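You operate a simulated robot arm through the tools that you are given. There is no shell and no other tool. Be economical: measure what you need, move in short steps, check, and stop when the job is done.

The job below is to be done with a simulated robot arm. You get a single attempt, and the scene is never put back.

JOB
Set the small winder as the job card says, wind the bobbin it names and return it to the tray.
Fine: turns and pitch dials; start once with the box's green button; any free peg of the blue peg tray; guard open at the end; leave the other controls. Where these are worked on the way, their far stop is far enough and under half their travel is too little: amber guard.

It is judged by the outcome, as a careful person would: the job done as asked, and still so three seconds after it is handed in. It fails if anything else is knocked over, pushed out of place, dropped, spilled or broken.

ROBOT AND FRAMES
A 7-joint arm with a fingered hand on a trunk, on a base that drives. Base frame: it is fixed to the floor where the robot stands at the start and does not move with it; the origin is under the middle of the robot, x ahead of it, y to its left, z up; the surface under the hand at the start is at about z = 950. Readings come in mm, rad, newtons and seconds.
Its first joint turns from -2.897 to 2.897 rad. Places, roughly: amber guard [1000, -600, 1100]; blue tension knob [1600, -400, 1800]; control box [800, -200, 1000]; emergency stop [700, 0, 1200]; green box button [700, -200, 1000]; green panel button [800, 0, 1300]; pitch dial [800, -200, 1000]; red box button [700, -200, 1000]; red main switch [700, 100, 800]; red panel button [700, 0, 1200]; spindle peg of the small winder [1000, -400, 1000]; spool shaft on the steel top [1000, -200, 1000]; turns dial [800, -200, 1000]; yellow panel button [800, 0, 1300]. Payload 4.7 kg.
Tool frame: the origin (TCP) lies between the finger pads and is the grasp point; the fingertips stand 36 mm ahead of it; z points along the fingers, y is the line along which they close. Largest opening 120 mm; the body of the gripper starts 42 mm behind the TCP. The gripper is a hand of 5 fingers: y runs from the thumb to the fingers, the wrist lies at [-18, -122, -210] in the tool frame, and closing takes about 1.5 s.
Orientation is that of the tool frame in the base frame, as a unit quaternion [w, x, y, z]. With the fingers straight down and the wrist toward the robot, the tool's x, y and z point along [0, 1, 0], [1, 0, 0] and [0, 0, -1] of the base frame.

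CONTROLS
- The arm moves only by the tool jog_arm. Its argument "plan" is a list of rows, each an object (a shift or turn left out is 0, a gripper value left out holds the last) with "dp": the shift along the base's x, y, z in mm, a list of three; "angular": the turn, a rotation vector about the base's x, y, z in rad, a list of three; "gripper": the opening, from 0 (shut) to 1 (fully open). In form: [{"dp": [tx, ty, tz], "angular": [ax, ay, az], "gripper": gripper}, ...]. A call has 1 to 10 rows; each row shifts and turns the commanded pose from where the row before left it. Each row takes 0.2 s and may step no farther than 50 mm and 0.15 rad from the row before; otherwise, or with a gripper value out of range, the whole call is refused. Where a pose cannot be reached the arm comes as near as it can. A force on the tool above 40 N (or 10 N above the force at the start of the call, whichever is more), or a blocked arm, ends the call early, and 0.2 s more pass. The fingers move at their own pace (about 45 mm/s each) and stop on an object; they squeeze with about 22 N. The grip force told is the motor's: it shows also when the fingers shut on nothing. Time passes only in rows, and 0.2 s behind the last, so rows that do not move let the fingers close. It gives the time, the measured TCP pose, the force on the tool (base axes), the opening and the grip force at its end, in the units of the frame above (readings bear some noise), with the torque about the TCP (base axes, N m) and any sound that the robot's microphone picked up.
- Cameras (640 x 400 px; columns grow to the right, rows downward): "scene" is now at [-241.8, 43.8, 1260]; the picture's right is [-0.35, -0.94, 0.00], its down [-0.12, 0.04, -0.99] and it looks along [0.93, -0.34, -0.12] (base axes); focal length 295 px, centre (320, 200). "wrist" rides on the gripper at [72, -91, -143] in the tool frame; the picture's right is [-0.80, 0.28, -0.53], its down [-0.53, -0.73, 0.42] and it looks along [-0.27, 0.62, 0.74] (tool axes); focal length 234 px, centre (320, 200). There is no depth. A picture from a camera that has moved, and an enlarged one, comes with that camera's place and axes in the base frame and with its lens.
- camera(camera): a new picture of that camera. It takes no simulated time.
- base_move(legs): drives the robot by 1 to 6 legs, each [ahead, turn to the left] in mm and rad, along the robot's own axes; the way and the turn of a leg run together, so that a leg with both is an arc; at most 1500 mm and 3.142 rad a leg. The arm and the cameras ride along, it lands a little off, and it stops where it bumps. It gives what a move gives.
- set_grasp(shape): the hand has 5 fingers and takes this shape, open, in about a second: jaw (thumb against the fingers, like two jaws); tri (thumb and two fingers); tip (a fingertip pinch); poke (one finger out to press); point (the index stretched); flat (the hand flat); cup (the hand cupped); fist (a fist). The gripper value then closes the fingers along that shape, each until it touches; the sizes above hold for jaw. It gives what a move gives, with no picture.
- aim_head(pan, tilt): turns the head with the scene camera to pan (to the left, within 2.496 rad either way) and tilt (down, from -0.506 to 1.204), counted from straight ahead of the robot. It gives what a move gives.
- inspect(camera, box): a new picture of the part [left, top, right, bottom] of that camera's present view, enlarged. It takes no simulated time.
- close_job(): hands the job in; it is judged then, once.

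Go step by step. Nothing tells you exact positions but the pictures and the camera data: compare them with the known pose of the tool, close in by small moves and look again before you grip or let go. The budget is 120 turns and 90 pictures, counting those below and the enlarged ones. Unless the task says otherwise, let go and move clear before handing in, and close with one line.

The tools are called after "Call:" by a JSON object that holds its "api" and its "payload". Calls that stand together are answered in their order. jog_arm: Moves the arm, as the interface text tells. Its arguments: {"type":"object","properties":{"plan":{"type":"array","items":{"type":"object","properties":{"dp":{"type":"array","items":{"type":"number"}},"angular":{"type":"array","items":{"type":"number"}},"gripper":{"type":"number"}}}}},"required":["plan"]} The other tools are called the same way: set_grasp (shape) gives the hand a shape; base_move (legs) drives the base; aim_head (pan, tilt) turns the head that bears the scene camera; camera (camera) takes a picture; inspect (camera, box) takes an enlarged picture of a part of a camera's view; close_job () hands the job in.

At the start:

```text
t: 0.0
position: [564.7, -319.1, 1329.6]
ee_rot: [0.0, 0.707, 0.707, 0.0]
ft_force: [-0.1, -0.6, -0.1]
wrist_torque: [0.0, -0.04, -0.01]
width: 119.7
finger_force: 0.1
shape: jaw
robot x, y, heading: [0.2, 2.3, -0.001]
head pan, tilt: [-0.353, 0.124]
```

scene: 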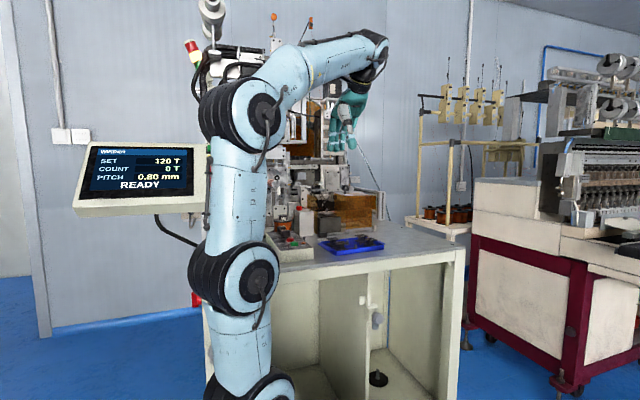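
wrist: 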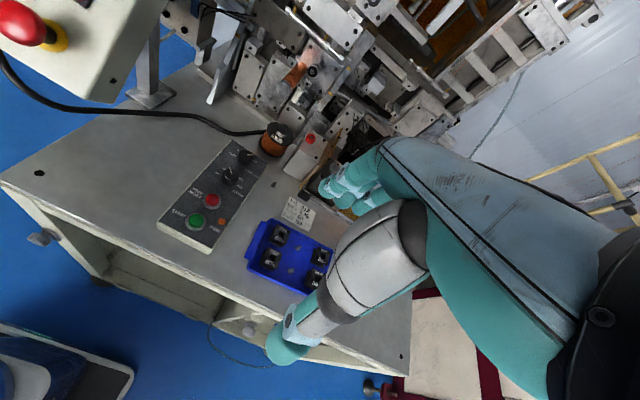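

I see the bench with control box, blue tray with bobbins, a job card and the winder with amber guard. First I take enlarged looks to read the card and the dials.

Call:
{"api": "inspect", "payload": {"camera": "wrist", "box": [230, 180, 350, 300]}}

Call:
{"api": "inspect", "payload": {"camera": "wrist", "box": [150, 110, 350, 260]}}

Call:
{"api": "inspect", "payload": {"camera": "scene", "box": [250, 150, 410, 270]}}

```text
3.33 times, centred on (290, 240) of wrist
camera zoom: at [473.3, -246.3, 1473.3], right [0.28, -0.8, 0.53], down [-0.73, -0.53, -0.42], along [0.62, -0.27, -0.74], focal length 781 px, centre (420, 67)
```

zoom: 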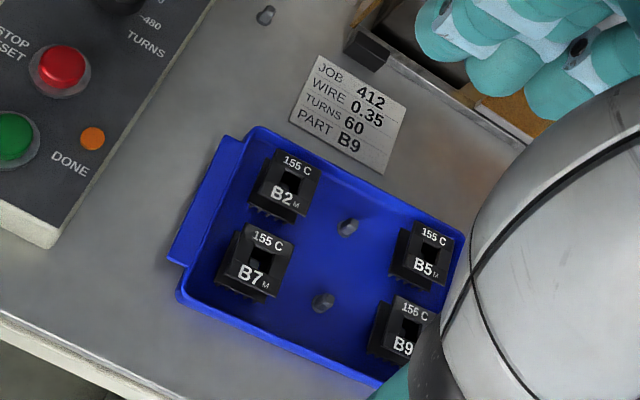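

```text
2.67 times, centred on (250, 185) of wrist
camera zoom: at [473.3, -246.3, 1473.3], right [0.28, -0.8, 0.53], down [-0.73, -0.53, -0.42], along [0.62, -0.27, -0.74], focal length 624 px, centre (507, 240)
```

zoom: 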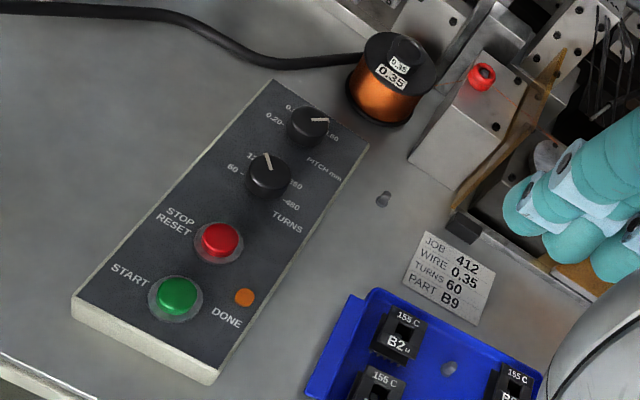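

```text
3.33 times, centred on (330, 210) of scene
camera zoom: at [-241.8, 43.8, 1260.0], right [-0.35, -0.94, 0.0], down [-0.12, 0.04, -0.99], along [0.93, -0.34, -0.12], focal length 985 px, centre (287, 167)
```

zoom: 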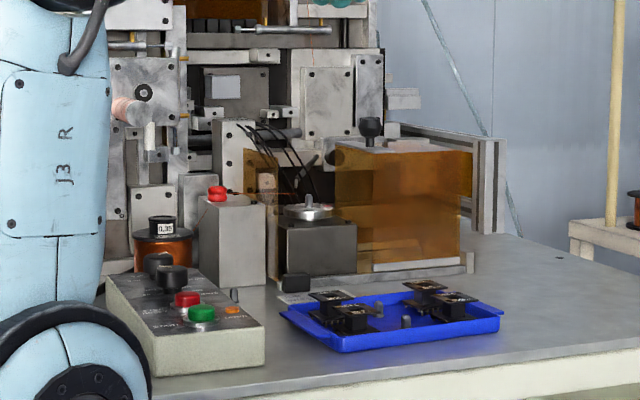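

The card calls for job 412: wire 0.35, 60 turns, part B9, so pitch 0.35. B9 sits at about [668,-478] on the tray. The spindle is too far to reach from here, so I drive nearer first.

Call:
{"api": "base_move", "payload": {"legs": [[0, -1.2], [320, 0], [0, 1.2], [70, 0]]}}

Call:
{"api": "aim_head", "payload": {"pan": -0.1, "tilt": 0.35}}

Call:
{"api": "camera", "payload": {"camera": "scene"}}

Call:
{"api": "camera", "payload": {"camera": "wrist"}}

```text
t: 8.7
position: [744.9, -628.6, 1328.0]
ee_rot: [0.001, 0.712, 0.702, 0.0]
ft_force: [-0.6, 1.1, -0.5]
wrist_torque: [-0.03, -0.06, 0.0]
width: 119.5
finger_force: 0.1
shape: jaw
robot x, y, heading: [182.1, -305.3, -0.018]
head pan, tilt: [-0.353, 0.124]
```

```text
t: 9.5
position: [745.7, -627.7, 1327.9]
ee_rot: [0.0, 0.712, 0.703, 0.0]
ft_force: [-1.2, -0.7, -0.2]
wrist_torque: [0.0, 0.0, 0.0]
width: 119.7
finger_force: 0.1
shape: jaw
robot x, y, heading: [187.4, -305.0, -0.014]
head pan, tilt: [-0.099, 0.351]
```

```text
84 pictures are left
camera scene: at [-49.5, -232.4, 1239.0], right [-0.11, -0.99, 0.0], down [-0.34, 0.04, -0.94], along [0.93, -0.11, -0.34], focal length 295 px, centre (320, 200)
```

scene: 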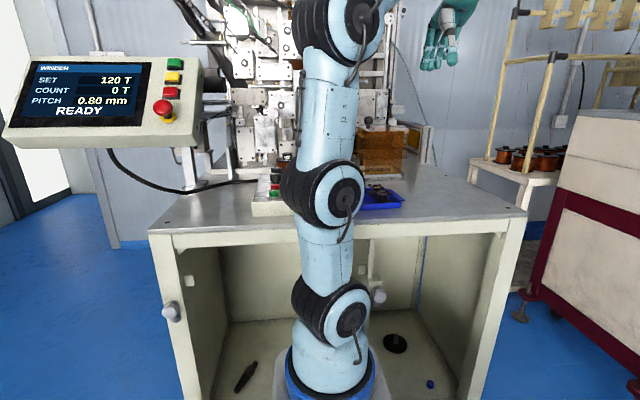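

```text
83 pictures are left
camera wrist: at [655.3, -554.7, 1473.3], right [0.27, -0.81, 0.53], down [-0.74, -0.52, -0.42], along [0.62, -0.27, -0.74], focal length 234 px, centre (320, 200)
```

wrist: 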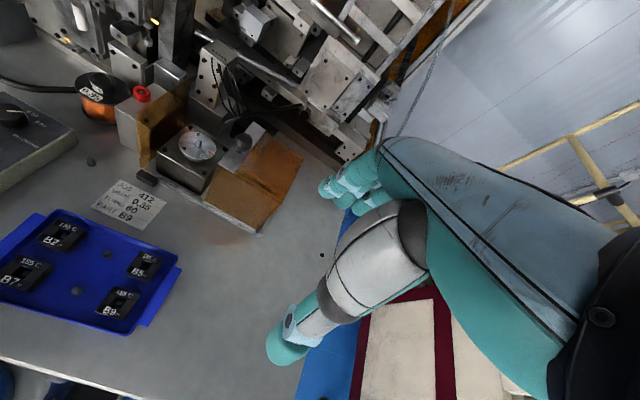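

The panel reading seems to echo the dials. I zoom in on the winder and the panel.

Call:
{"api": "inspect", "payload": {"camera": "wrist", "box": [100, 70, 340, 240]}}

Call:
{"api": "inspect", "payload": {"camera": "scene", "box": [0, 50, 200, 150]}}

Call:
{"api": "inspect", "payload": {"camera": "wrist", "box": [0, 80, 200, 340]}}

```text
2.35 times, centred on (220, 155) of wrist
camera zoom: at [655.3, -554.7, 1473.3], right [0.27, -0.81, 0.53], down [-0.74, -0.52, -0.42], along [0.62, -0.27, -0.74], focal length 551 px, centre (555, 306)
```

zoom: 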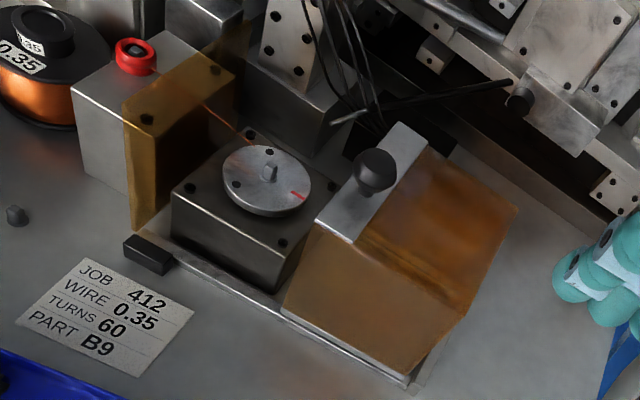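

```text
3.20 times, centred on (100, 100) of scene
camera zoom: at [-49.5, -232.4, 1239.0], right [-0.11, -0.99, 0.0], down [-0.34, 0.04, -0.94], along [0.93, -0.11, -0.34], focal length 945 px, centre (1024, 520)
```

zoom: 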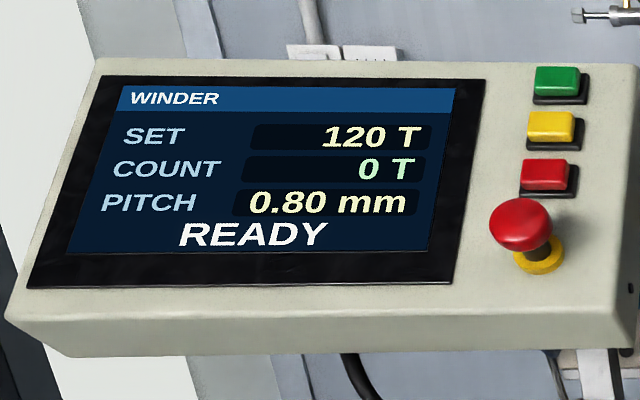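

```text
1.54 times, centred on (100, 210) of wrist
camera zoom: at [655.3, -554.7, 1473.3], right [0.27, -0.81, 0.53], down [-0.74, -0.52, -0.42], along [0.62, -0.27, -0.74], focal length 360 px, centre (658, 185)
```

zoom: 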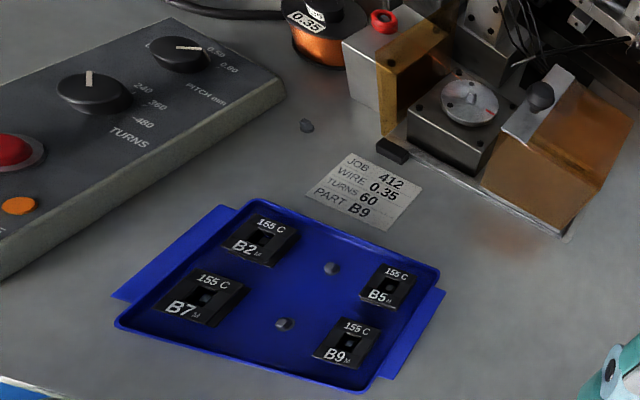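

The turns dial reads 120 (needs 60), pitch 0.80 (needs 0.35), and the 0.35 spool is already in place. Now I shape the hand to a tip pinch and move it near the tray for a close look.

Call:
{"api": "set_grasp", "payload": {"shape": "tip"}}

Call:
{"api": "jog_arm", "payload": {"plan": [{"dp": [-24, 26, -26], "gripper": 1}, {"dp": [-24, 26, -26]}, {"dp": [-24, 26, -26]}, {"dp": [-24, 26, -26]}, {"dp": [-24, 26, -26]}, {"dp": [-24, 26, -26]}]}}

Call:
{"api": "camera", "payload": {"camera": "wrist"}}

Call:
{"api": "camera", "payload": {"camera": "scene"}}

```text
t: 10.4
position: [745.0, -629.4, 1329.2]
ee_rot: [0.0, 0.711, 0.703, 0.0]
ft_force: [0.8, -0.6, -0.2]
wrist_torque: [-0.02, 0.0, 0.0]
width: 119.8
finger_force: 0.1
shape: tip
robot x, y, heading: [184.8, -304.5, -0.017]
head pan, tilt: [-0.099, 0.351]
```

```text
t: 11.8
position: [599.5, -473.7, 1171.6]
ee_rot: [0.0, 0.712, 0.702, 0.001]
ft_force: [0.3, -0.7, 0.4]
wrist_torque: [-0.01, -0.06, 0.02]
width: 119.8
finger_force: 0.0
shape: tip
robot x, y, heading: [186.6, -302.7, -0.015]
head pan, tilt: [-0.099, 0.351]
```

```text
79 pictures are left
camera wrist: at [510.5, -399.4, 1316.5], right [0.27, -0.81, 0.52], down [-0.74, -0.52, -0.42], along [0.62, -0.27, -0.74], focal length 234 px, centre (320, 200)
```

wrist: 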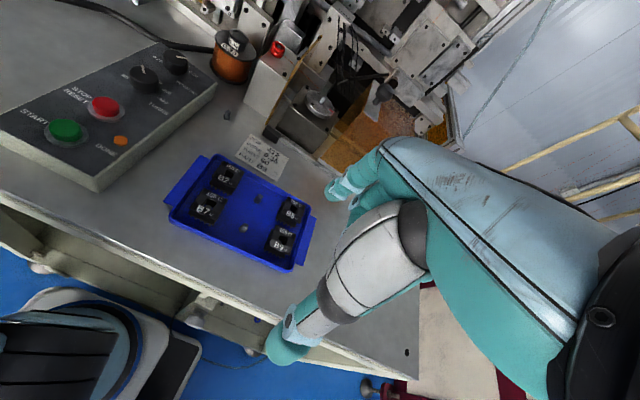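

```text
78 pictures are left
camera scene: at [-49.4, -232.4, 1238.9], right [-0.11, -0.99, 0.0], down [-0.34, 0.04, -0.94], along [0.93, -0.11, -0.34], focal length 295 px, centre (320, 200)
```

scene: 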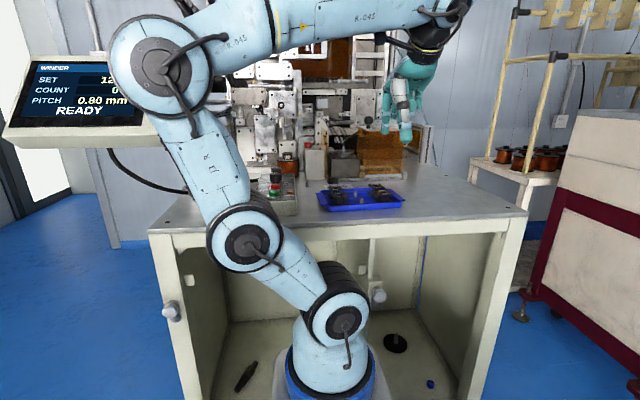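

The tip shape leaves thumb and index extended, with the tray beneath. I zoom in on the bobbins and the spindle.

Call:
{"api": "inspect", "payload": {"camera": "wrist", "box": [160, 130, 320, 280]}}

Call:
{"api": "inspect", "payload": {"camera": "scene", "box": [240, 130, 440, 220]}}

```text
2.67 times, centred on (240, 205) of wrist
camera zoom: at [510.5, -399.4, 1316.5], right [0.27, -0.81, 0.52], down [-0.74, -0.52, -0.42], along [0.62, -0.27, -0.74], focal length 624 px, centre (533, 187)
```

zoom: 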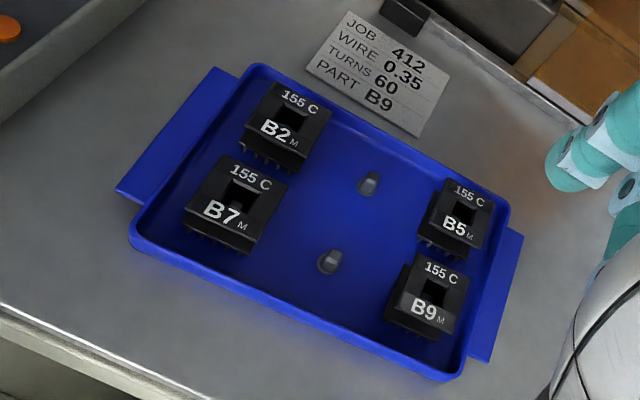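

```text
3.20 times, centred on (340, 175) of scene
camera zoom: at [-49.4, -232.4, 1238.9], right [-0.11, -0.99, 0.0], down [-0.34, 0.04, -0.94], along [0.93, -0.11, -0.34], focal length 945 px, centre (256, 280)
```

zoom: 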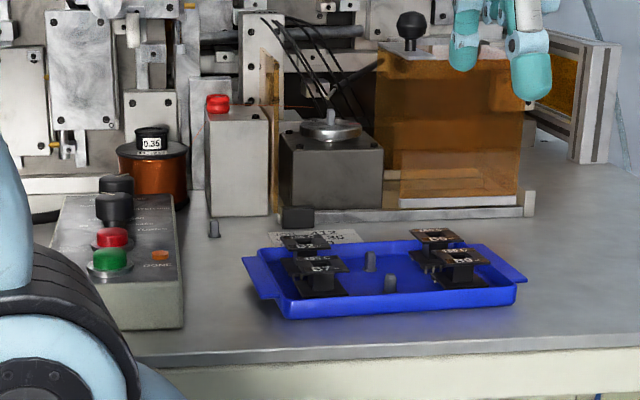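

B9 looks to be at about [674,-483], top near z≈986, flange about 34 mm. I half-close the pinch in the air to learn where the fingertips sit in the wrist view.

Call:
{"api": "jog_arm", "payload": {"plan": [{"gripper": 0.4}, {}, {}, {}, {}, {}]}}

Call:
{"api": "camera", "payload": {"camera": "wrist"}}

Call:
{"api": "inspect", "payload": {"camera": "scene", "box": [360, 30, 480, 220]}}

```text
t: 13.2
position: [599.8, -474.0, 1172.1]
ee_rot: [0.0, 0.712, 0.703, 0.001]
ft_force: [-0.5, 0.3, -0.2]
wrist_torque: [-0.01, 0.01, -0.01]
width: 48.8
finger_force: 0.1
shape: tip
robot x, y, heading: [186.9, -305.2, -0.013]
head pan, tilt: [-0.099, 0.351]
```

```text
75 pictures are left
camera wrist: at [510.6, -399.0, 1317.3], right [0.27, -0.81, 0.53], down [-0.74, -0.52, -0.42], along [0.62, -0.27, -0.74], focal length 234 px, centre (320, 200)
```

wrist: 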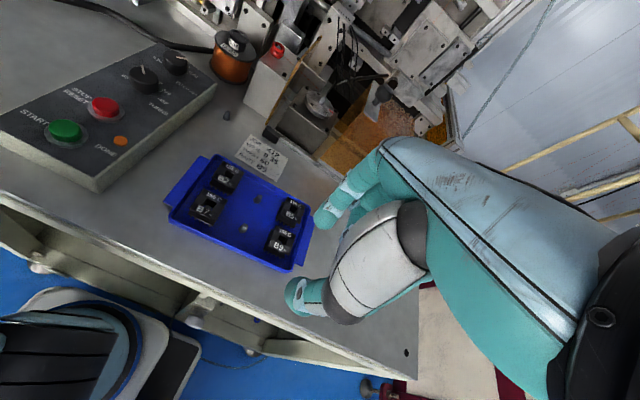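

```text
2.11 times, centred on (420, 125) of scene
camera zoom: at [-49.5, -232.2, 1238.9], right [-0.11, -0.99, 0.0], down [-0.34, 0.04, -0.94], along [0.93, -0.11, -0.34], focal length 622 px, centre (110, 358)
```

zoom: 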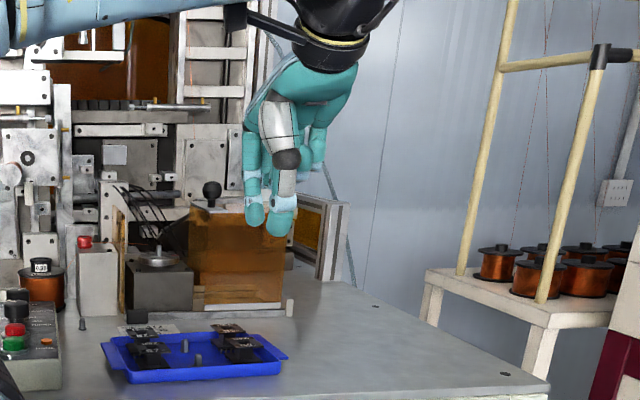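

The fingertips lie as computed, 36 mm ahead of the TCP at about pixel (305,252). I look closer at the spindle to see its key and at B9's hole.

Call:
{"api": "inspect", "payload": {"camera": "wrist", "box": [270, 60, 400, 150]}}

Call:
{"api": "inspect", "payload": {"camera": "wrist", "box": [225, 180, 305, 270]}}

Call:
{"api": "inspect", "payload": {"camera": "scene", "box": [310, 140, 370, 180]}}

```text
4.44 times, centred on (335, 105) of wrist
camera zoom: at [510.6, -399.0, 1317.3], right [0.27, -0.81, 0.53], down [-0.74, -0.52, -0.42], along [0.62, -0.27, -0.74], focal length 1041 px, centre (253, 622)
```

zoom: 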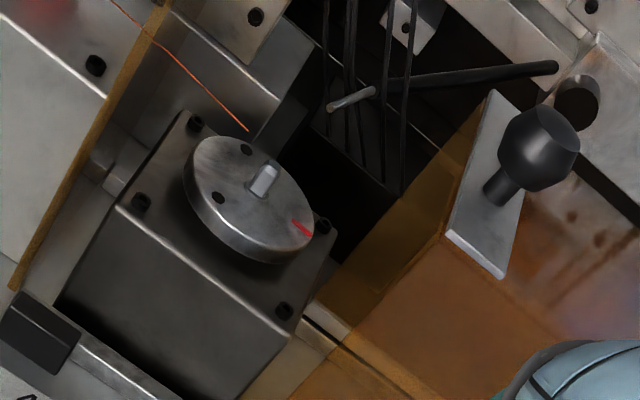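

```text
4.44 times, centred on (265, 225) of wrist
camera zoom: at [510.6, -399.0, 1317.3], right [0.27, -0.81, 0.53], down [-0.74, -0.52, -0.42], along [0.62, -0.27, -0.74], focal length 1041 px, centre (564, 89)
```

zoom: 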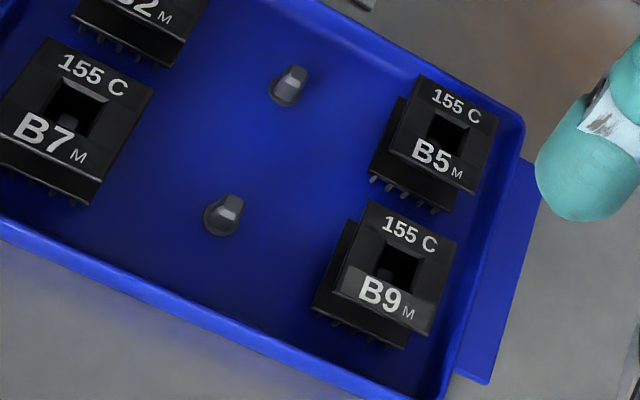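

```text
10.00 times, centred on (340, 160) of scene
camera zoom: at [-49.5, -232.2, 1238.9], right [-0.11, -0.99, 0.0], down [-0.34, 0.04, -0.94], along [0.93, -0.11, -0.34], focal length 2954 px, centre (120, 600)
```

zoom: 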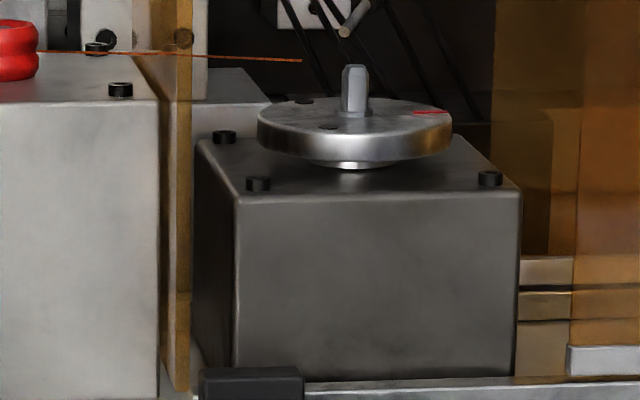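

The spindle peg is square and aligned with the axes, top at about [942,-427,1067]. I do the dials first, so I zoom in on the box.

Call:
{"api": "inspect", "payload": {"camera": "wrist", "box": [100, 40, 200, 140]}}

Call:
{"api": "inspect", "payload": {"camera": "scene", "box": [240, 155, 310, 225]}}

```text
4.00 times, centred on (150, 90) of wrist
camera zoom: at [510.6, -399.0, 1317.3], right [0.27, -0.81, 0.53], down [-0.74, -0.52, -0.42], along [0.62, -0.27, -0.74], focal length 937 px, centre (1000, 640)
```

zoom: 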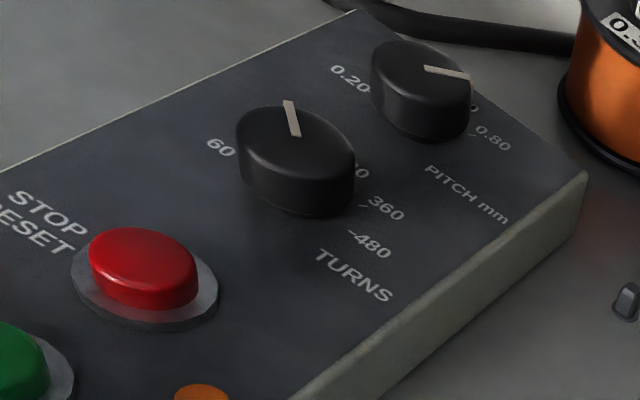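

```text
5.71 times, centred on (275, 190) of scene
camera zoom: at [-49.5, -232.2, 1238.9], right [-0.11, -0.99, 0.0], down [-0.34, 0.04, -0.94], along [0.93, -0.11, -0.34], focal length 1688 px, centre (577, 257)
```

zoom: 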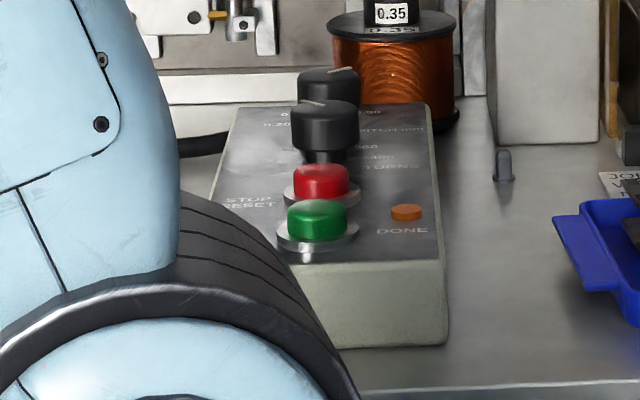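

The turns dial top is at about [773,-202,1022] and the pitch dial at [843,-202,1021]; both must turn counterclockwise seen from above, and the panel shows the setting. I move above the turns dial with a slight yaw.

Call:
{"api": "jog_arm", "payload": {"plan": [{"dp": [21.6, 34, -9], "angular": [0, 0, 0.055], "gripper": 0.47}, {"dp": [21.6, 34, -9], "angular": [0, 0, 0.055]}, {"dp": [21.6, 34, -9], "angular": [0, 0, 0.055]}, {"dp": [21.6, 34, -9], "angular": [0, 0, 0.055]}, {"dp": [21.6, 34, -9], "angular": [0, 0, 0.055]}, {"dp": [21.6, 34, -9], "angular": [0, 0, 0.055]}, {"dp": [21.6, 34, -9], "angular": [0, 0, 0.055]}, {"dp": [21.6, 34, -9], "angular": [0, 0, 0.055]}, {}]}}

Call:
{"api": "camera", "payload": {"camera": "wrist"}}

Call:
{"api": "camera", "payload": {"camera": "scene"}}

```text
t: 15.2
position: [774.5, -200.9, 1099.5]
ee_rot: [0.001, 0.541, 0.841, 0.0]
ft_force: [0.4, -1.5, -0.1]
wrist_torque: [0.04, -0.03, 0.0]
width: 56.3
finger_force: 0.1
shape: tip
robot x, y, heading: [185.8, -301.4, -0.012]
head pan, tilt: [-0.099, 0.351]
```

```text
68 pictures are left
camera wrist: at [661.8, -171.9, 1244.1], right [0.59, -0.62, 0.53], down [-0.45, -0.79, -0.42], along [0.68, 0.01, -0.74], focal length 234 px, centre (320, 200)
```

wrist: 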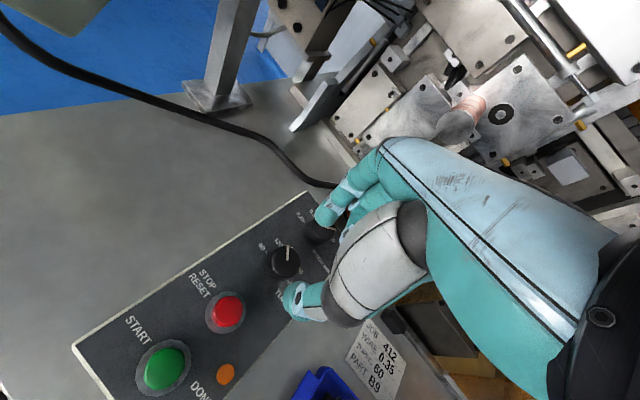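

```text
67 pictures are left
camera scene: at [-49.5, -232.3, 1238.9], right [-0.11, -0.99, 0.0], down [-0.34, 0.04, -0.94], along [0.93, -0.11, -0.34], focal length 295 px, centre (320, 200)
```

scene: 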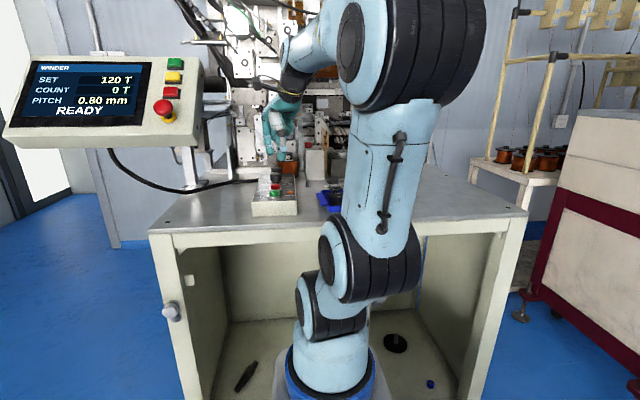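

The dial appears exactly on the tool axis (expected (287,263), seen (284,262)). I descend, close on it, and turn by about 0.6 rad.

Call:
{"api": "jog_arm", "payload": {"plan": [{"dp": [0, -1, -20]}, {"dp": [0, 0, -20]}, {"dp": [0, 0, -17]}, {}, {"gripper": 0.0}, {}, {}, {}]}}

Call:
{"api": "inspect", "payload": {"camera": "wrist", "box": [200, 150, 400, 350]}}

```text
t: 17.0
position: [774.2, -200.5, 1043.3]
ee_rot: [0.0, 0.542, 0.841, 0.0]
ft_force: [0.2, -1.8, -0.6]
wrist_torque: [-0.06, 0.0, -0.01]
width: 26.8
finger_force: 22.0
shape: tip
robot x, y, heading: [186.8, -305.9, -0.01]
head pan, tilt: [-0.099, 0.351]
```

```text
2.00 times, centred on (300, 250) of wrist
camera zoom: at [661.6, -172.6, 1188.2], right [0.59, -0.62, 0.53], down [-0.45, -0.79, -0.42], along [0.68, 0.01, -0.74], focal length 468 px, centre (360, 100)
```

zoom: 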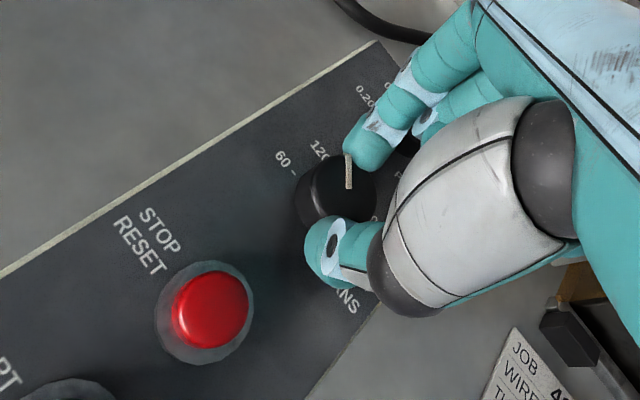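

The fingers hold the dial. I turn it counterclockwise by 0.75 rad and read the panel.

Call:
{"api": "jog_arm", "payload": {"plan": [{"angular": [0, 0, 0.12]}, {"angular": [0, 0, 0.12]}, {"angular": [0, 0, 0.12]}, {"angular": [0, 0, 0.12]}, {"angular": [0, 0, 0.12]}, {"angular": [0, 0, 0.12]}, {}]}}

Call:
{"api": "inspect", "payload": {"camera": "scene", "box": [0, 50, 200, 150]}}

Call:
{"api": "inspect", "payload": {"camera": "wrist", "box": [200, 150, 400, 350]}}

```text
t: 18.6
position: [774.1, -201.8, 1044.2]
ee_rot: [0.001, 0.21, 0.978, 0.0]
ft_force: [11.0, -5.2, 0.2]
wrist_torque: [-0.13, -0.29, -0.18]
width: 26.0
finger_force: 22.0
shape: tip
robot x, y, heading: [187.0, -302.0, -0.012]
head pan, tilt: [-0.099, 0.351]
```

```text
3.20 times, centred on (100, 100) of scene
camera zoom: at [-49.1, -232.4, 1239.0], right [-0.11, -0.99, 0.0], down [-0.34, 0.04, -0.94], along [0.93, -0.11, -0.34], focal length 945 px, centre (1024, 520)
```

zoom: 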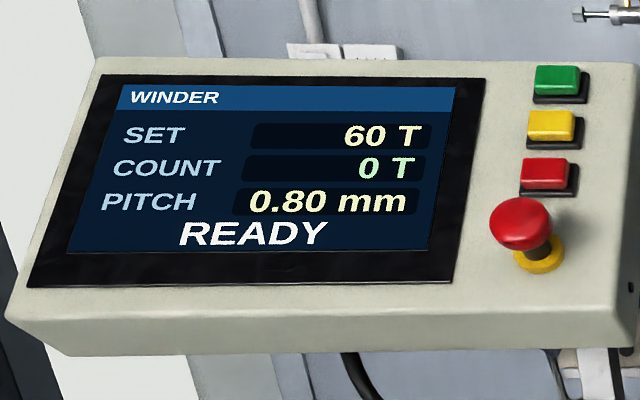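

```text
2.00 times, centred on (300, 250) of wrist
camera zoom: at [671.6, -255.0, 1188.2], right [0.85, -0.08, 0.53], down [0.18, -0.89, -0.42], along [0.5, 0.46, -0.74], focal length 468 px, centre (360, 100)
```

zoom: 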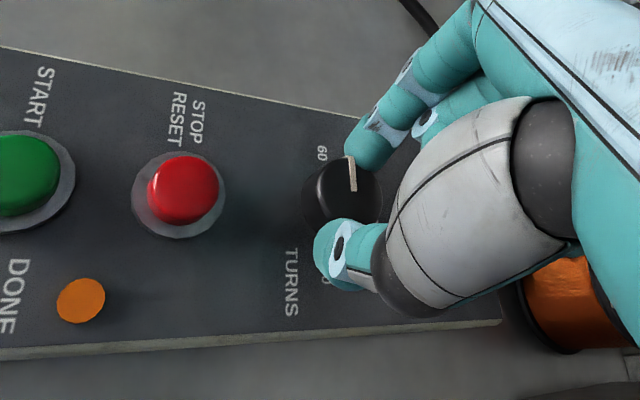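

The turns dial now reads 60. I release, rise, go to the pitch dial and return the yaw to the start.

Call:
{"api": "jog_arm", "payload": {"plan": [{"gripper": 0.47}, {}, {}, {}, {"dp": [0, 0, 28]}, {"dp": [0, 0, 28]}]}}

Call:
{"api": "jog_arm", "payload": {"plan": [{"dp": [7, 0, 0], "angular": [0, 0, -0.14]}, {"dp": [7, 0, 0], "angular": [0, 0, -0.14]}, {"dp": [7, 0, 0], "angular": [0, 0, -0.14]}, {"dp": [7, 0, 0], "angular": [0, 0, -0.14]}, {"dp": [7, 0, 0], "angular": [0, 0, -0.14]}, {"dp": [7, 0, 0], "angular": [0, 0, -0.14]}, {"dp": [14, 0, 0]}, {"dp": [13, 0, 0]}, {}]}}

Call:
{"api": "camera", "payload": {"camera": "wrist"}}

Call:
{"api": "inspect", "payload": {"camera": "scene", "box": [0, 50, 300, 230]}}

```text
t: 20.0
position: [774.1, -201.0, 1099.3]
ee_rot: [0.0, 0.211, 0.977, 0.0]
ft_force: [0.4, -0.3, -0.3]
wrist_torque: [0.02, 0.04, 0.01]
width: 55.8
finger_force: 0.1
shape: tip
robot x, y, heading: [182.2, -305.7, -0.015]
head pan, tilt: [-0.099, 0.351]
```

```text
t: 22.0
position: [844.0, -200.8, 1100.2]
ee_rot: [0.001, 0.59, 0.807, 0.0]
ft_force: [0.4, 0.8, 0.9]
wrist_torque: [0.0, -0.01, -0.01]
width: 56.0
finger_force: 0.0
shape: tip
robot x, y, heading: [184.7, -304.0, -0.02]
head pan, tilt: [-0.099, 0.351]
```

```text
63 pictures are left
camera wrist: at [734.7, -159.8, 1244.8], right [0.51, -0.68, 0.53], down [-0.54, -0.73, -0.42], along [0.67, -0.07, -0.74], focal length 234 px, centre (320, 200)
```

wrist: 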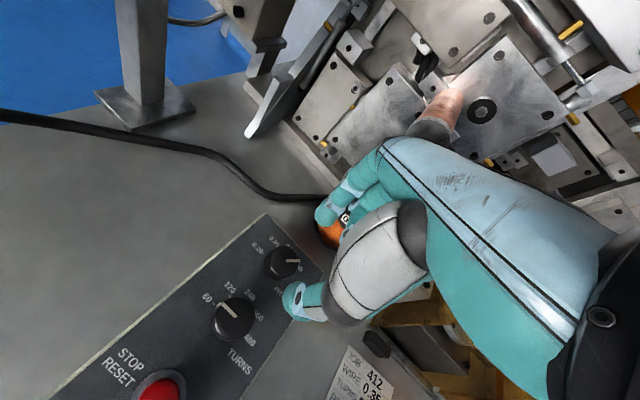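

```text
2.13 times, centred on (150, 140) of scene
camera zoom: at [-49.5, -232.3, 1238.9], right [-0.11, -0.99, 0.0], down [-0.34, 0.04, -0.94], along [0.93, -0.11, -0.34], focal length 630 px, centre (683, 328)
```

zoom: 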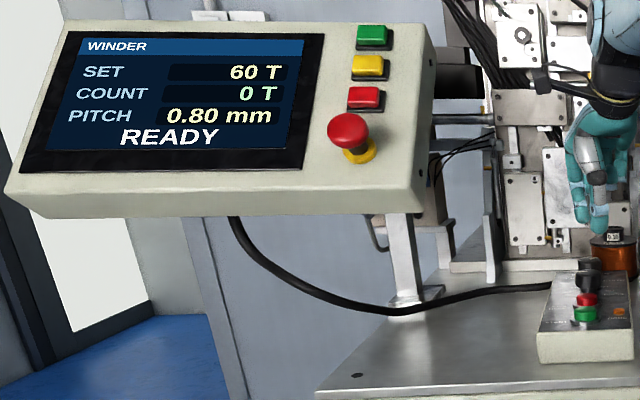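

The pitch dial sits right under the pinch. I descend, grip and turn counterclockwise by 1.0 rad.

Call:
{"api": "jog_arm", "payload": {"plan": [{"dp": [0, 0, -20], "angular": [0, 0, 0.1]}, {"dp": [0, 0, -20]}, {"dp": [0, 0, -16]}, {}, {"gripper": 0.0}, {}, {}, {}]}}

Call:
{"api": "jog_arm", "payload": {"plan": [{"angular": [0, 0, 0.13]}, {"angular": [0, 0, 0.13]}, {"angular": [0, 0, 0.13]}, {"angular": [0, 0, 0.13]}, {"angular": [0, 0, 0.13]}, {"angular": [0, 0, 0.13]}, {"angular": [0, 0, 0.13]}, {"angular": [0, 0, 0.13]}, {}]}}

Call:
{"api": "inspect", "payload": {"camera": "scene", "box": [0, 50, 200, 150]}}

Call:
{"api": "inspect", "payload": {"camera": "wrist", "box": [200, 150, 400, 350]}}

```text
t: 23.8
position: [844.4, -201.7, 1043.7]
ee_rot: [0.001, 0.55, 0.835, 0.001]
ft_force: [-0.5, -0.8, -0.7]
wrist_torque: [-0.01, -0.03, 0.04]
width: 26.8
finger_force: 22.0
shape: tip
robot x, y, heading: [182.9, -307.6, -0.018]
head pan, tilt: [-0.099, 0.351]
```

```text
t: 25.8
position: [844.1, -201.6, 1043.6]
ee_rot: [0.0, 0.061, 0.998, 0.0]
ft_force: [9.6, -0.7, 1.4]
wrist_torque: [0.02, -0.27, -0.03]
width: 26.1
finger_force: 22.4
shape: tip
robot x, y, heading: [185.4, -302.8, -0.013]
head pan, tilt: [-0.099, 0.351]
```

```text
3.20 times, centred on (100, 100) of scene
camera zoom: at [-49.1, -232.3, 1239.0], right [-0.11, -0.99, 0.0], down [-0.34, 0.04, -0.94], along [0.93, -0.11, -0.34], focal length 945 px, centre (1024, 520)
```

zoom: 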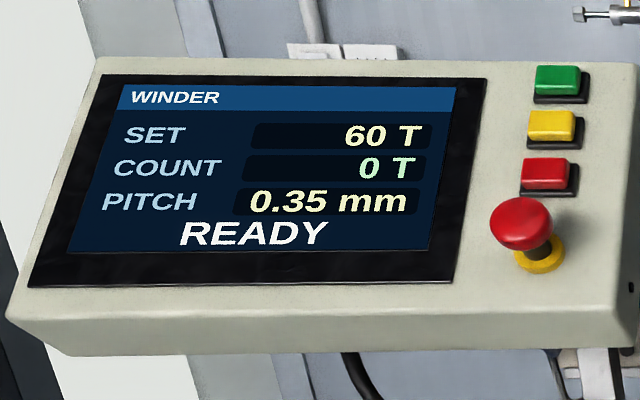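

```text
2.00 times, centred on (300, 250) of wrist
camera zoom: at [760.8, -283.5, 1188.0], right [0.83, 0.18, 0.53], down [0.44, -0.79, -0.42], along [0.34, 0.58, -0.74], focal length 468 px, centre (360, 100)
```

zoom: 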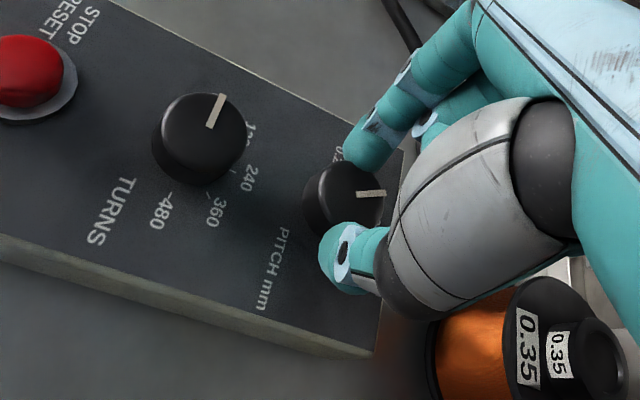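

Set 60 and pitch 0.35 are both shown. I release the dial, rise, and move over B9 with the pinch along y (index left, thumb right).

Call:
{"api": "jog_arm", "payload": {"plan": [{"gripper": 0.47}, {}, {}, {}, {"dp": [0, 0, 30]}, {"dp": [0, 0, 30]}]}}

Call:
{"api": "jog_arm", "payload": {"plan": [{"dp": [-21, -35, 0], "angular": [0, 0, 0.061]}, {"dp": [-21, -35, 0], "angular": [0, 0, 0.061]}, {"dp": [-21, -35, -4]}, {"dp": [-21, -35, -4]}, {"dp": [-21, -35, -4]}, {"dp": [-21, -35, -4]}, {"dp": [-21, -35, -4]}, {"dp": [-23, -36, -4]}, {}]}}

Call:
{"api": "camera", "payload": {"camera": "wrist"}}

Call:
{"api": "camera", "payload": {"camera": "scene"}}

```text
t: 27.2
position: [842.2, -202.0, 1103.8]
ee_rot: [-0.001, 0.061, 0.998, 0.0]
ft_force: [0.6, 0.4, -0.3]
wrist_torque: [0.0, 0.0, -0.05]
width: 56.0
finger_force: 0.0
shape: tip
robot x, y, heading: [186.8, -302.4, -0.014]
head pan, tilt: [-0.099, 0.351]
```

```text
t: 29.2
position: [672.5, -483.2, 1081.3]
ee_rot: [-0.001, 0.0, 1.0, 0.0]
ft_force: [-0.2, 0.1, 0.4]
wrist_torque: [0.0, 0.0, -0.01]
width: 56.3
finger_force: 0.1
shape: tip
robot x, y, heading: [182.4, -305.3, -0.014]
head pan, tilt: [-0.099, 0.351]
```

```text
59 pictures are left
camera wrist: at [600.4, -574.1, 1224.5], right [0.8, 0.28, 0.53], down [0.53, -0.73, -0.42], along [0.27, 0.62, -0.74], focal length 234 px, centre (320, 200)
```

wrist: 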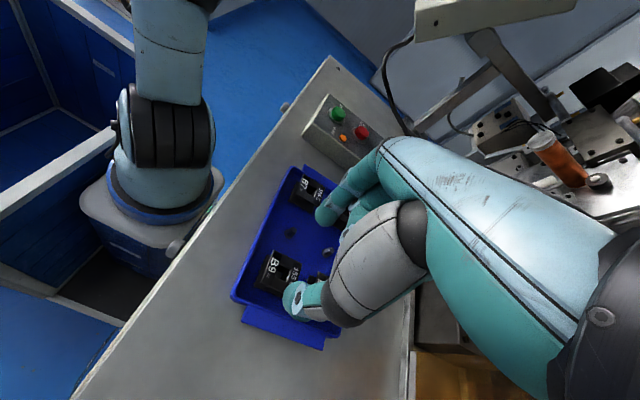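

```text
58 pictures are left
camera scene: at [-49.5, -232.4, 1238.9], right [-0.11, -0.99, 0.0], down [-0.34, 0.04, -0.94], along [0.93, -0.11, -0.34], focal length 295 px, centre (320, 200)
```

scene: 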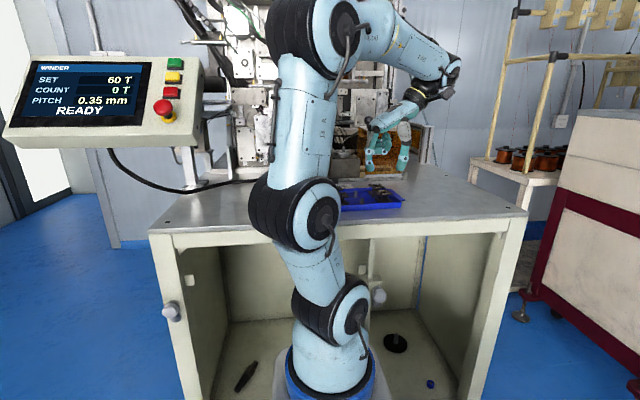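

Call:
{"api": "inspect", "payload": {"camera": "wrist", "box": [220, 200, 360, 340]}}

Call:
{"api": "inspect", "payload": {"camera": "scene", "box": [310, 110, 430, 220]}}

```text
2.86 times, centred on (290, 270) of wrist
camera zoom: at [600.4, -574.1, 1224.5], right [0.8, 0.28, 0.53], down [0.53, -0.73, -0.42], along [0.27, 0.62, -0.74], focal length 669 px, centre (406, 0)
```

zoom: 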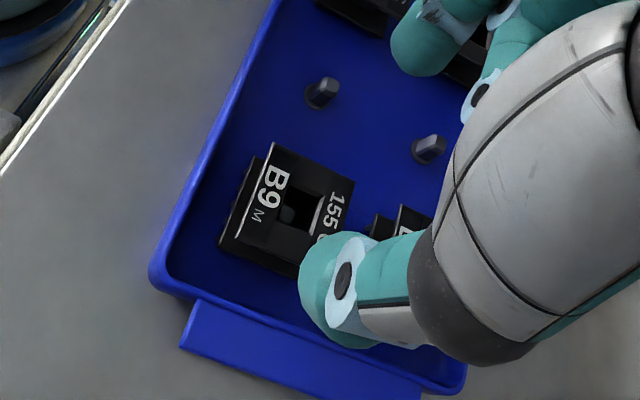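

```text
3.64 times, centred on (370, 165) of scene
camera zoom: at [-49.5, -232.4, 1238.9], right [-0.11, -0.99, 0.0], down [-0.34, 0.04, -0.94], along [0.93, -0.11, -0.34], focal length 1074 px, centre (138, 327)
```

zoom: 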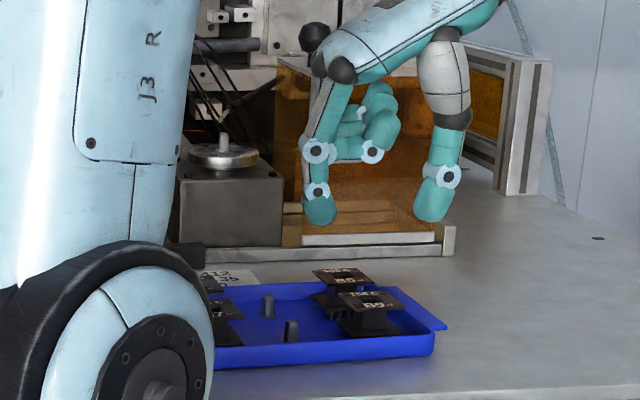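

B9's hole is about 4 mm farther ahead and 5 mm to the right of the tool axis. I correct that and go partway down, then check.

Call:
{"api": "jog_arm", "payload": {"plan": [{"dp": [4, -5, 0]}, {"dp": [0, 0, -20]}, {"dp": [0, 0, -20]}, {}]}}

Call:
{"api": "inspect", "payload": {"camera": "wrist", "box": [220, 200, 360, 340]}}

Call:
{"api": "inspect", "payload": {"camera": "scene", "box": [340, 140, 420, 220]}}

```text
t: 30.2
position: [676.3, -488.1, 1040.5]
ee_rot: [-0.001, 0.0, 1.0, 0.0]
ft_force: [0.0, -0.2, -0.6]
wrist_torque: [0.02, 0.0, -0.01]
width: 56.2
finger_force: 0.1
shape: tip
robot x, y, heading: [184.5, -302.6, -0.011]
head pan, tilt: [-0.099, 0.351]
```

```text
2.86 times, centred on (290, 270) of wrist
camera zoom: at [604.2, -578.7, 1184.4], right [0.8, 0.28, 0.53], down [0.53, -0.73, -0.42], along [0.27, 0.62, -0.74], focal length 669 px, centre (406, 0)
```

zoom: 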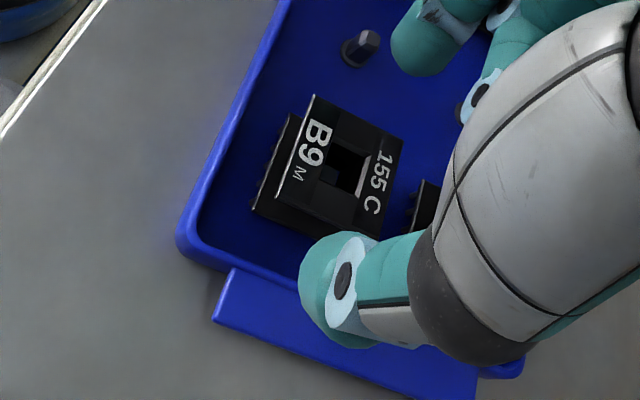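

```text
5.00 times, centred on (380, 180) of scene
camera zoom: at [-49.5, -232.3, 1238.9], right [-0.11, -0.99, 0.0], down [-0.34, 0.04, -0.94], along [0.93, -0.11, -0.34], focal length 1477 px, centre (20, 300)
```

zoom: 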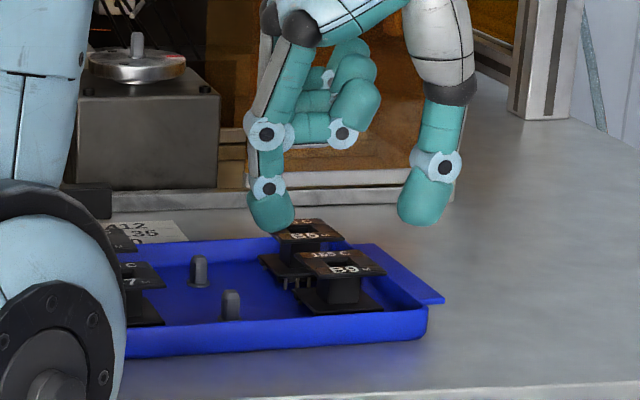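

The alignment is good in both views. I go down to put the fingertips at about z=975 and close gently.

Call:
{"api": "jog_arm", "payload": {"plan": [{"dp": [1, 0, -15]}, {"dp": [0, 0, -14]}, {}]}}

Call:
{"api": "inspect", "payload": {"camera": "scene", "box": [340, 140, 420, 220]}}

```text
t: 31.0
position: [677.2, -487.3, 1011.1]
ee_rot: [0.001, 0.001, 1.0, 0.0]
ft_force: [0.2, -0.6, -0.4]
wrist_torque: [-0.01, -0.02, -0.03]
width: 56.1
finger_force: 0.1
shape: tip
robot x, y, heading: [186.5, -305.7, -0.016]
head pan, tilt: [-0.099, 0.351]
```

```text
5.00 times, centred on (380, 180) of scene
camera zoom: at [-49.5, -232.4, 1238.9], right [-0.11, -0.99, 0.0], down [-0.34, 0.04, -0.94], along [0.93, -0.11, -0.34], focal length 1477 px, centre (20, 300)
```

zoom: 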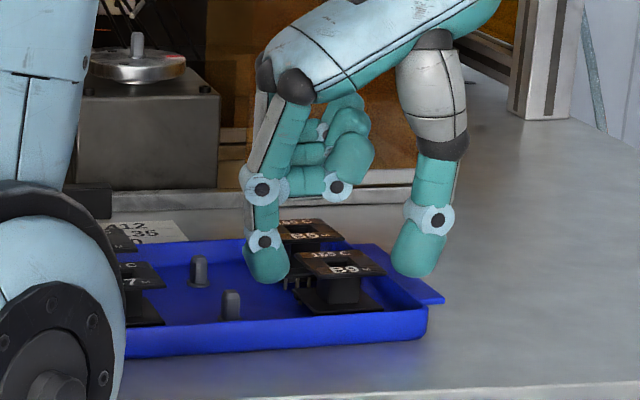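

The tips stand astride the top flange. I close.

Call:
{"api": "jog_arm", "payload": {"plan": [{"gripper": 0.0}, {}, {}, {}, {}]}}

Call:
{"api": "inspect", "payload": {"camera": "scene", "box": [340, 140, 420, 220]}}

```text
t: 32.2
position: [678.1, -487.7, 1010.8]
ee_rot: [0.0, 0.001, 1.0, 0.0]
ft_force: [0.6, -0.7, 0.1]
wrist_torque: [0.02, 0.0, -0.01]
width: 33.0
finger_force: 21.7
shape: tip
robot x, y, heading: [182.7, -303.7, -0.016]
head pan, tilt: [-0.099, 0.351]
```

```text
5.00 times, centred on (380, 180) of scene
camera zoom: at [-49.5, -232.3, 1238.9], right [-0.11, -0.99, 0.0], down [-0.34, 0.04, -0.94], along [0.93, -0.11, -0.34], focal length 1477 px, centre (20, 300)
```

zoom: 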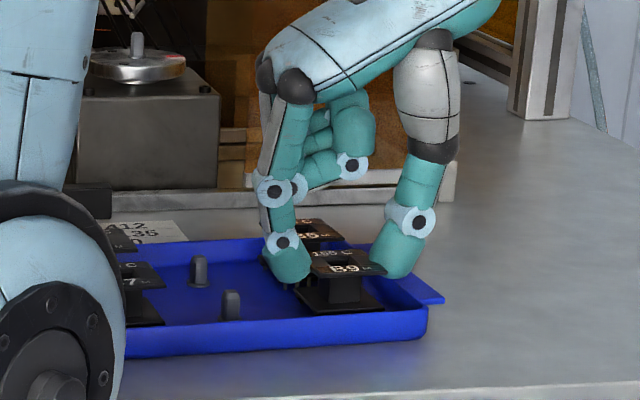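

Gripped, 33 mm wide. I lift straight up and check that only B9 comes along.

Call:
{"api": "jog_arm", "payload": {"plan": [{"dp": [0, 0, 15]}, {"dp": [0, 0, 20]}, {"dp": [0, 0, 30]}, {"dp": [0, 0, 40]}, {"dp": [0, 0, 40]}, {}]}}

Call:
{"api": "inspect", "payload": {"camera": "scene", "box": [320, 100, 440, 220]}}

Call:
{"api": "inspect", "payload": {"camera": "wrist", "box": [220, 160, 360, 340]}}

```text
t: 33.6
position: [678.0, -487.1, 1145.3]
ee_rot: [0.001, 0.001, 1.0, 0.001]
ft_force: [0.2, -0.3, 0.4]
wrist_torque: [-0.03, -0.03, -0.01]
width: 33.1
finger_force: 21.8
shape: tip
out of reach, approached as far as the arm can: row 5
robot x, y, heading: [184.7, -304.7, -0.012]
head pan, tilt: [-0.099, 0.351]
```

```text
3.33 times, centred on (380, 160) of scene
camera zoom: at [-49.6, -232.2, 1238.9], right [-0.11, -0.99, 0.0], down [-0.34, 0.04, -0.94], along [0.93, -0.11, -0.34], focal length 985 px, centre (120, 333)
```

zoom: 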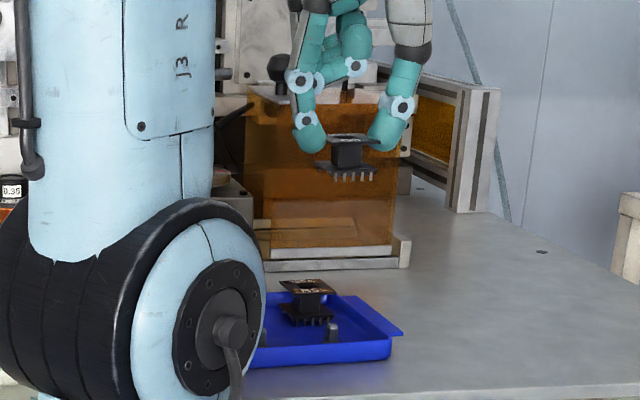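

```text
2.22 times, centred on (290, 250) of wrist
camera zoom: at [605.1, -578.1, 1290.9], right [0.8, 0.28, 0.53], down [0.53, -0.73, -0.42], along [0.27, 0.62, -0.74], focal length 520 px, centre (387, 89)
```

zoom: 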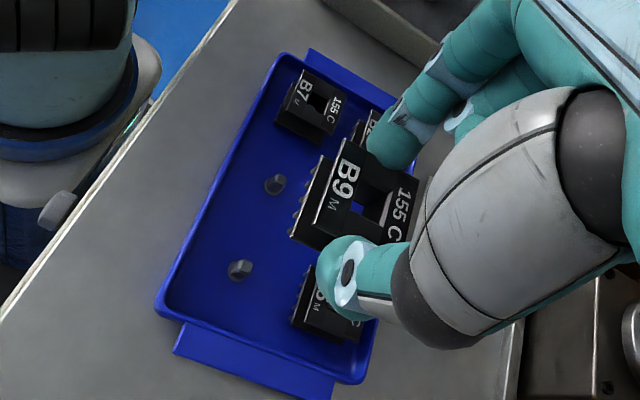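

B9 is held level. Measured against the guard (left edge y≈-483) and the left amber panel (y≈-365), the safest pose at the spindle is with the index to the right and the wrist to the left, so I turn the hand by 180° on the way.

Call:
{"api": "jog_arm", "payload": {"plan": [{"dp": [0, 8, 0], "angular": [0, 0, -0.15]}, {"dp": [0, 8, 0], "angular": [0, 0, -0.15]}, {"dp": [5, 8, 0], "angular": [0, 0, -0.15]}, {"dp": [5, 8, 4], "angular": [0, 0, -0.15]}, {"dp": [5, 8, 4], "angular": [0, 0, -0.15]}, {"dp": [5, 8, 4], "angular": [0, 0, -0.15]}, {"dp": [5, 8, 4], "angular": [0, 0, -0.15]}, {"dp": [5, 8, 4], "angular": [0, 0, -0.15]}, {"dp": [5, 8, 4], "angular": [0, 0, -0.15]}, {"dp": [5, 8, 4], "angular": [0, 0, -0.15]}]}}

Call:
{"api": "jog_arm", "payload": {"plan": [{"dp": [5, 0, 2], "angular": [0, 0, -0.15]}, {"dp": [5, 0, 2], "angular": [0, 0, -0.15]}, {"dp": [5, 0, 2], "angular": [0, 0, -0.15]}, {"dp": [5, 0, 2], "angular": [0, 0, -0.15]}, {"dp": [5, 0, 2], "angular": [0, 0, -0.15]}, {"dp": [5, 0, 2], "angular": [0, 0, -0.15]}, {"dp": [5, 0, 0], "angular": [0, 0, -0.15]}, {"dp": [5, 0, 0], "angular": [0, 0, -0.15]}, {"dp": [5, 0, 0], "angular": [0, 0, -0.15]}, {"dp": [5, 0, 0], "angular": [0, 0, -0.15]}]}}

```text
t: 35.8
position: [717.3, -408.1, 1172.5]
ee_rot: [0.0, 0.683, 0.731, 0.001]
ft_force: [0.2, -0.2, -0.7]
wrist_torque: [0.04, 0.02, 0.0]
width: 33.4
finger_force: 21.9
shape: tip
robot x, y, heading: [184.0, -305.4, -0.016]
head pan, tilt: [-0.099, 0.351]
```

```text
t: 38.0
position: [766.9, -408.5, 1186.5]
ee_rot: [0.0, 0.998, 0.07, 0.001]
ft_force: [-1.1, 0.0, 0.7]
wrist_torque: [0.0, -0.04, -0.02]
width: 33.5
finger_force: 21.6
shape: tip
robot x, y, heading: [184.2, -305.0, -0.01]
head pan, tilt: [-0.099, 0.351]
```

Call:
{"api": "jog_arm", "payload": {"plan": [{"dp": [15, -5, 0], "angular": [0, 0, -0.14]}, {"dp": [20, -7, 0]}, {"dp": [20, -7, 0]}, {}]}}

Call:
{"api": "camera", "payload": {"camera": "wrist"}}

Call:
{"api": "camera", "payload": {"camera": "scene"}}

```text
t: 39.0
position: [823.0, -427.1, 1184.7]
ee_rot: [0.0, 1.0, 0.001, 0.0]
ft_force: [0.2, 0.3, 0.1]
wrist_torque: [0.01, -0.01, 0.01]
width: 33.1
finger_force: 22.3
shape: tip
robot x, y, heading: [184.8, -305.6, -0.016]
head pan, tilt: [-0.099, 0.351]
```

```text
49 pictures are left
camera wrist: at [896.1, -335.2, 1329.8], right [-0.8, -0.28, 0.53], down [-0.53, 0.73, -0.42], along [-0.27, -0.62, -0.74], focal length 234 px, centre (320, 200)
```

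wrist: 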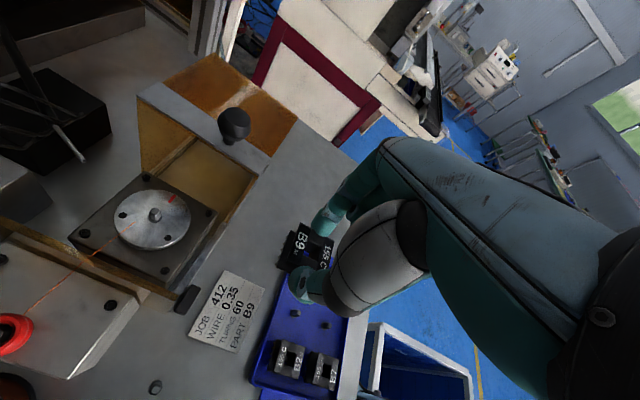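

```text
48 pictures are left
camera scene: at [-49.5, -232.3, 1238.9], right [-0.11, -0.99, 0.0], down [-0.34, 0.04, -0.94], along [0.93, -0.11, -0.34], focal length 295 px, centre (320, 200)
```

scene: 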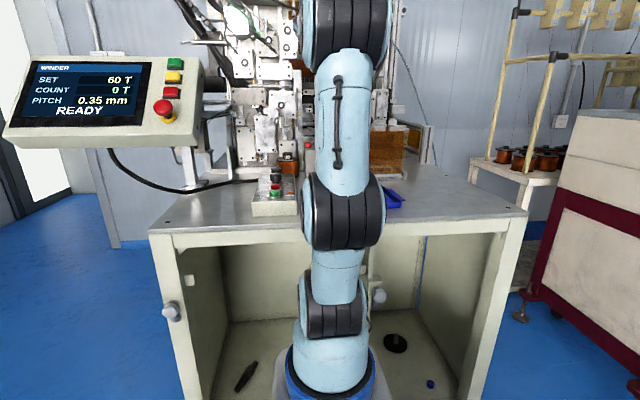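

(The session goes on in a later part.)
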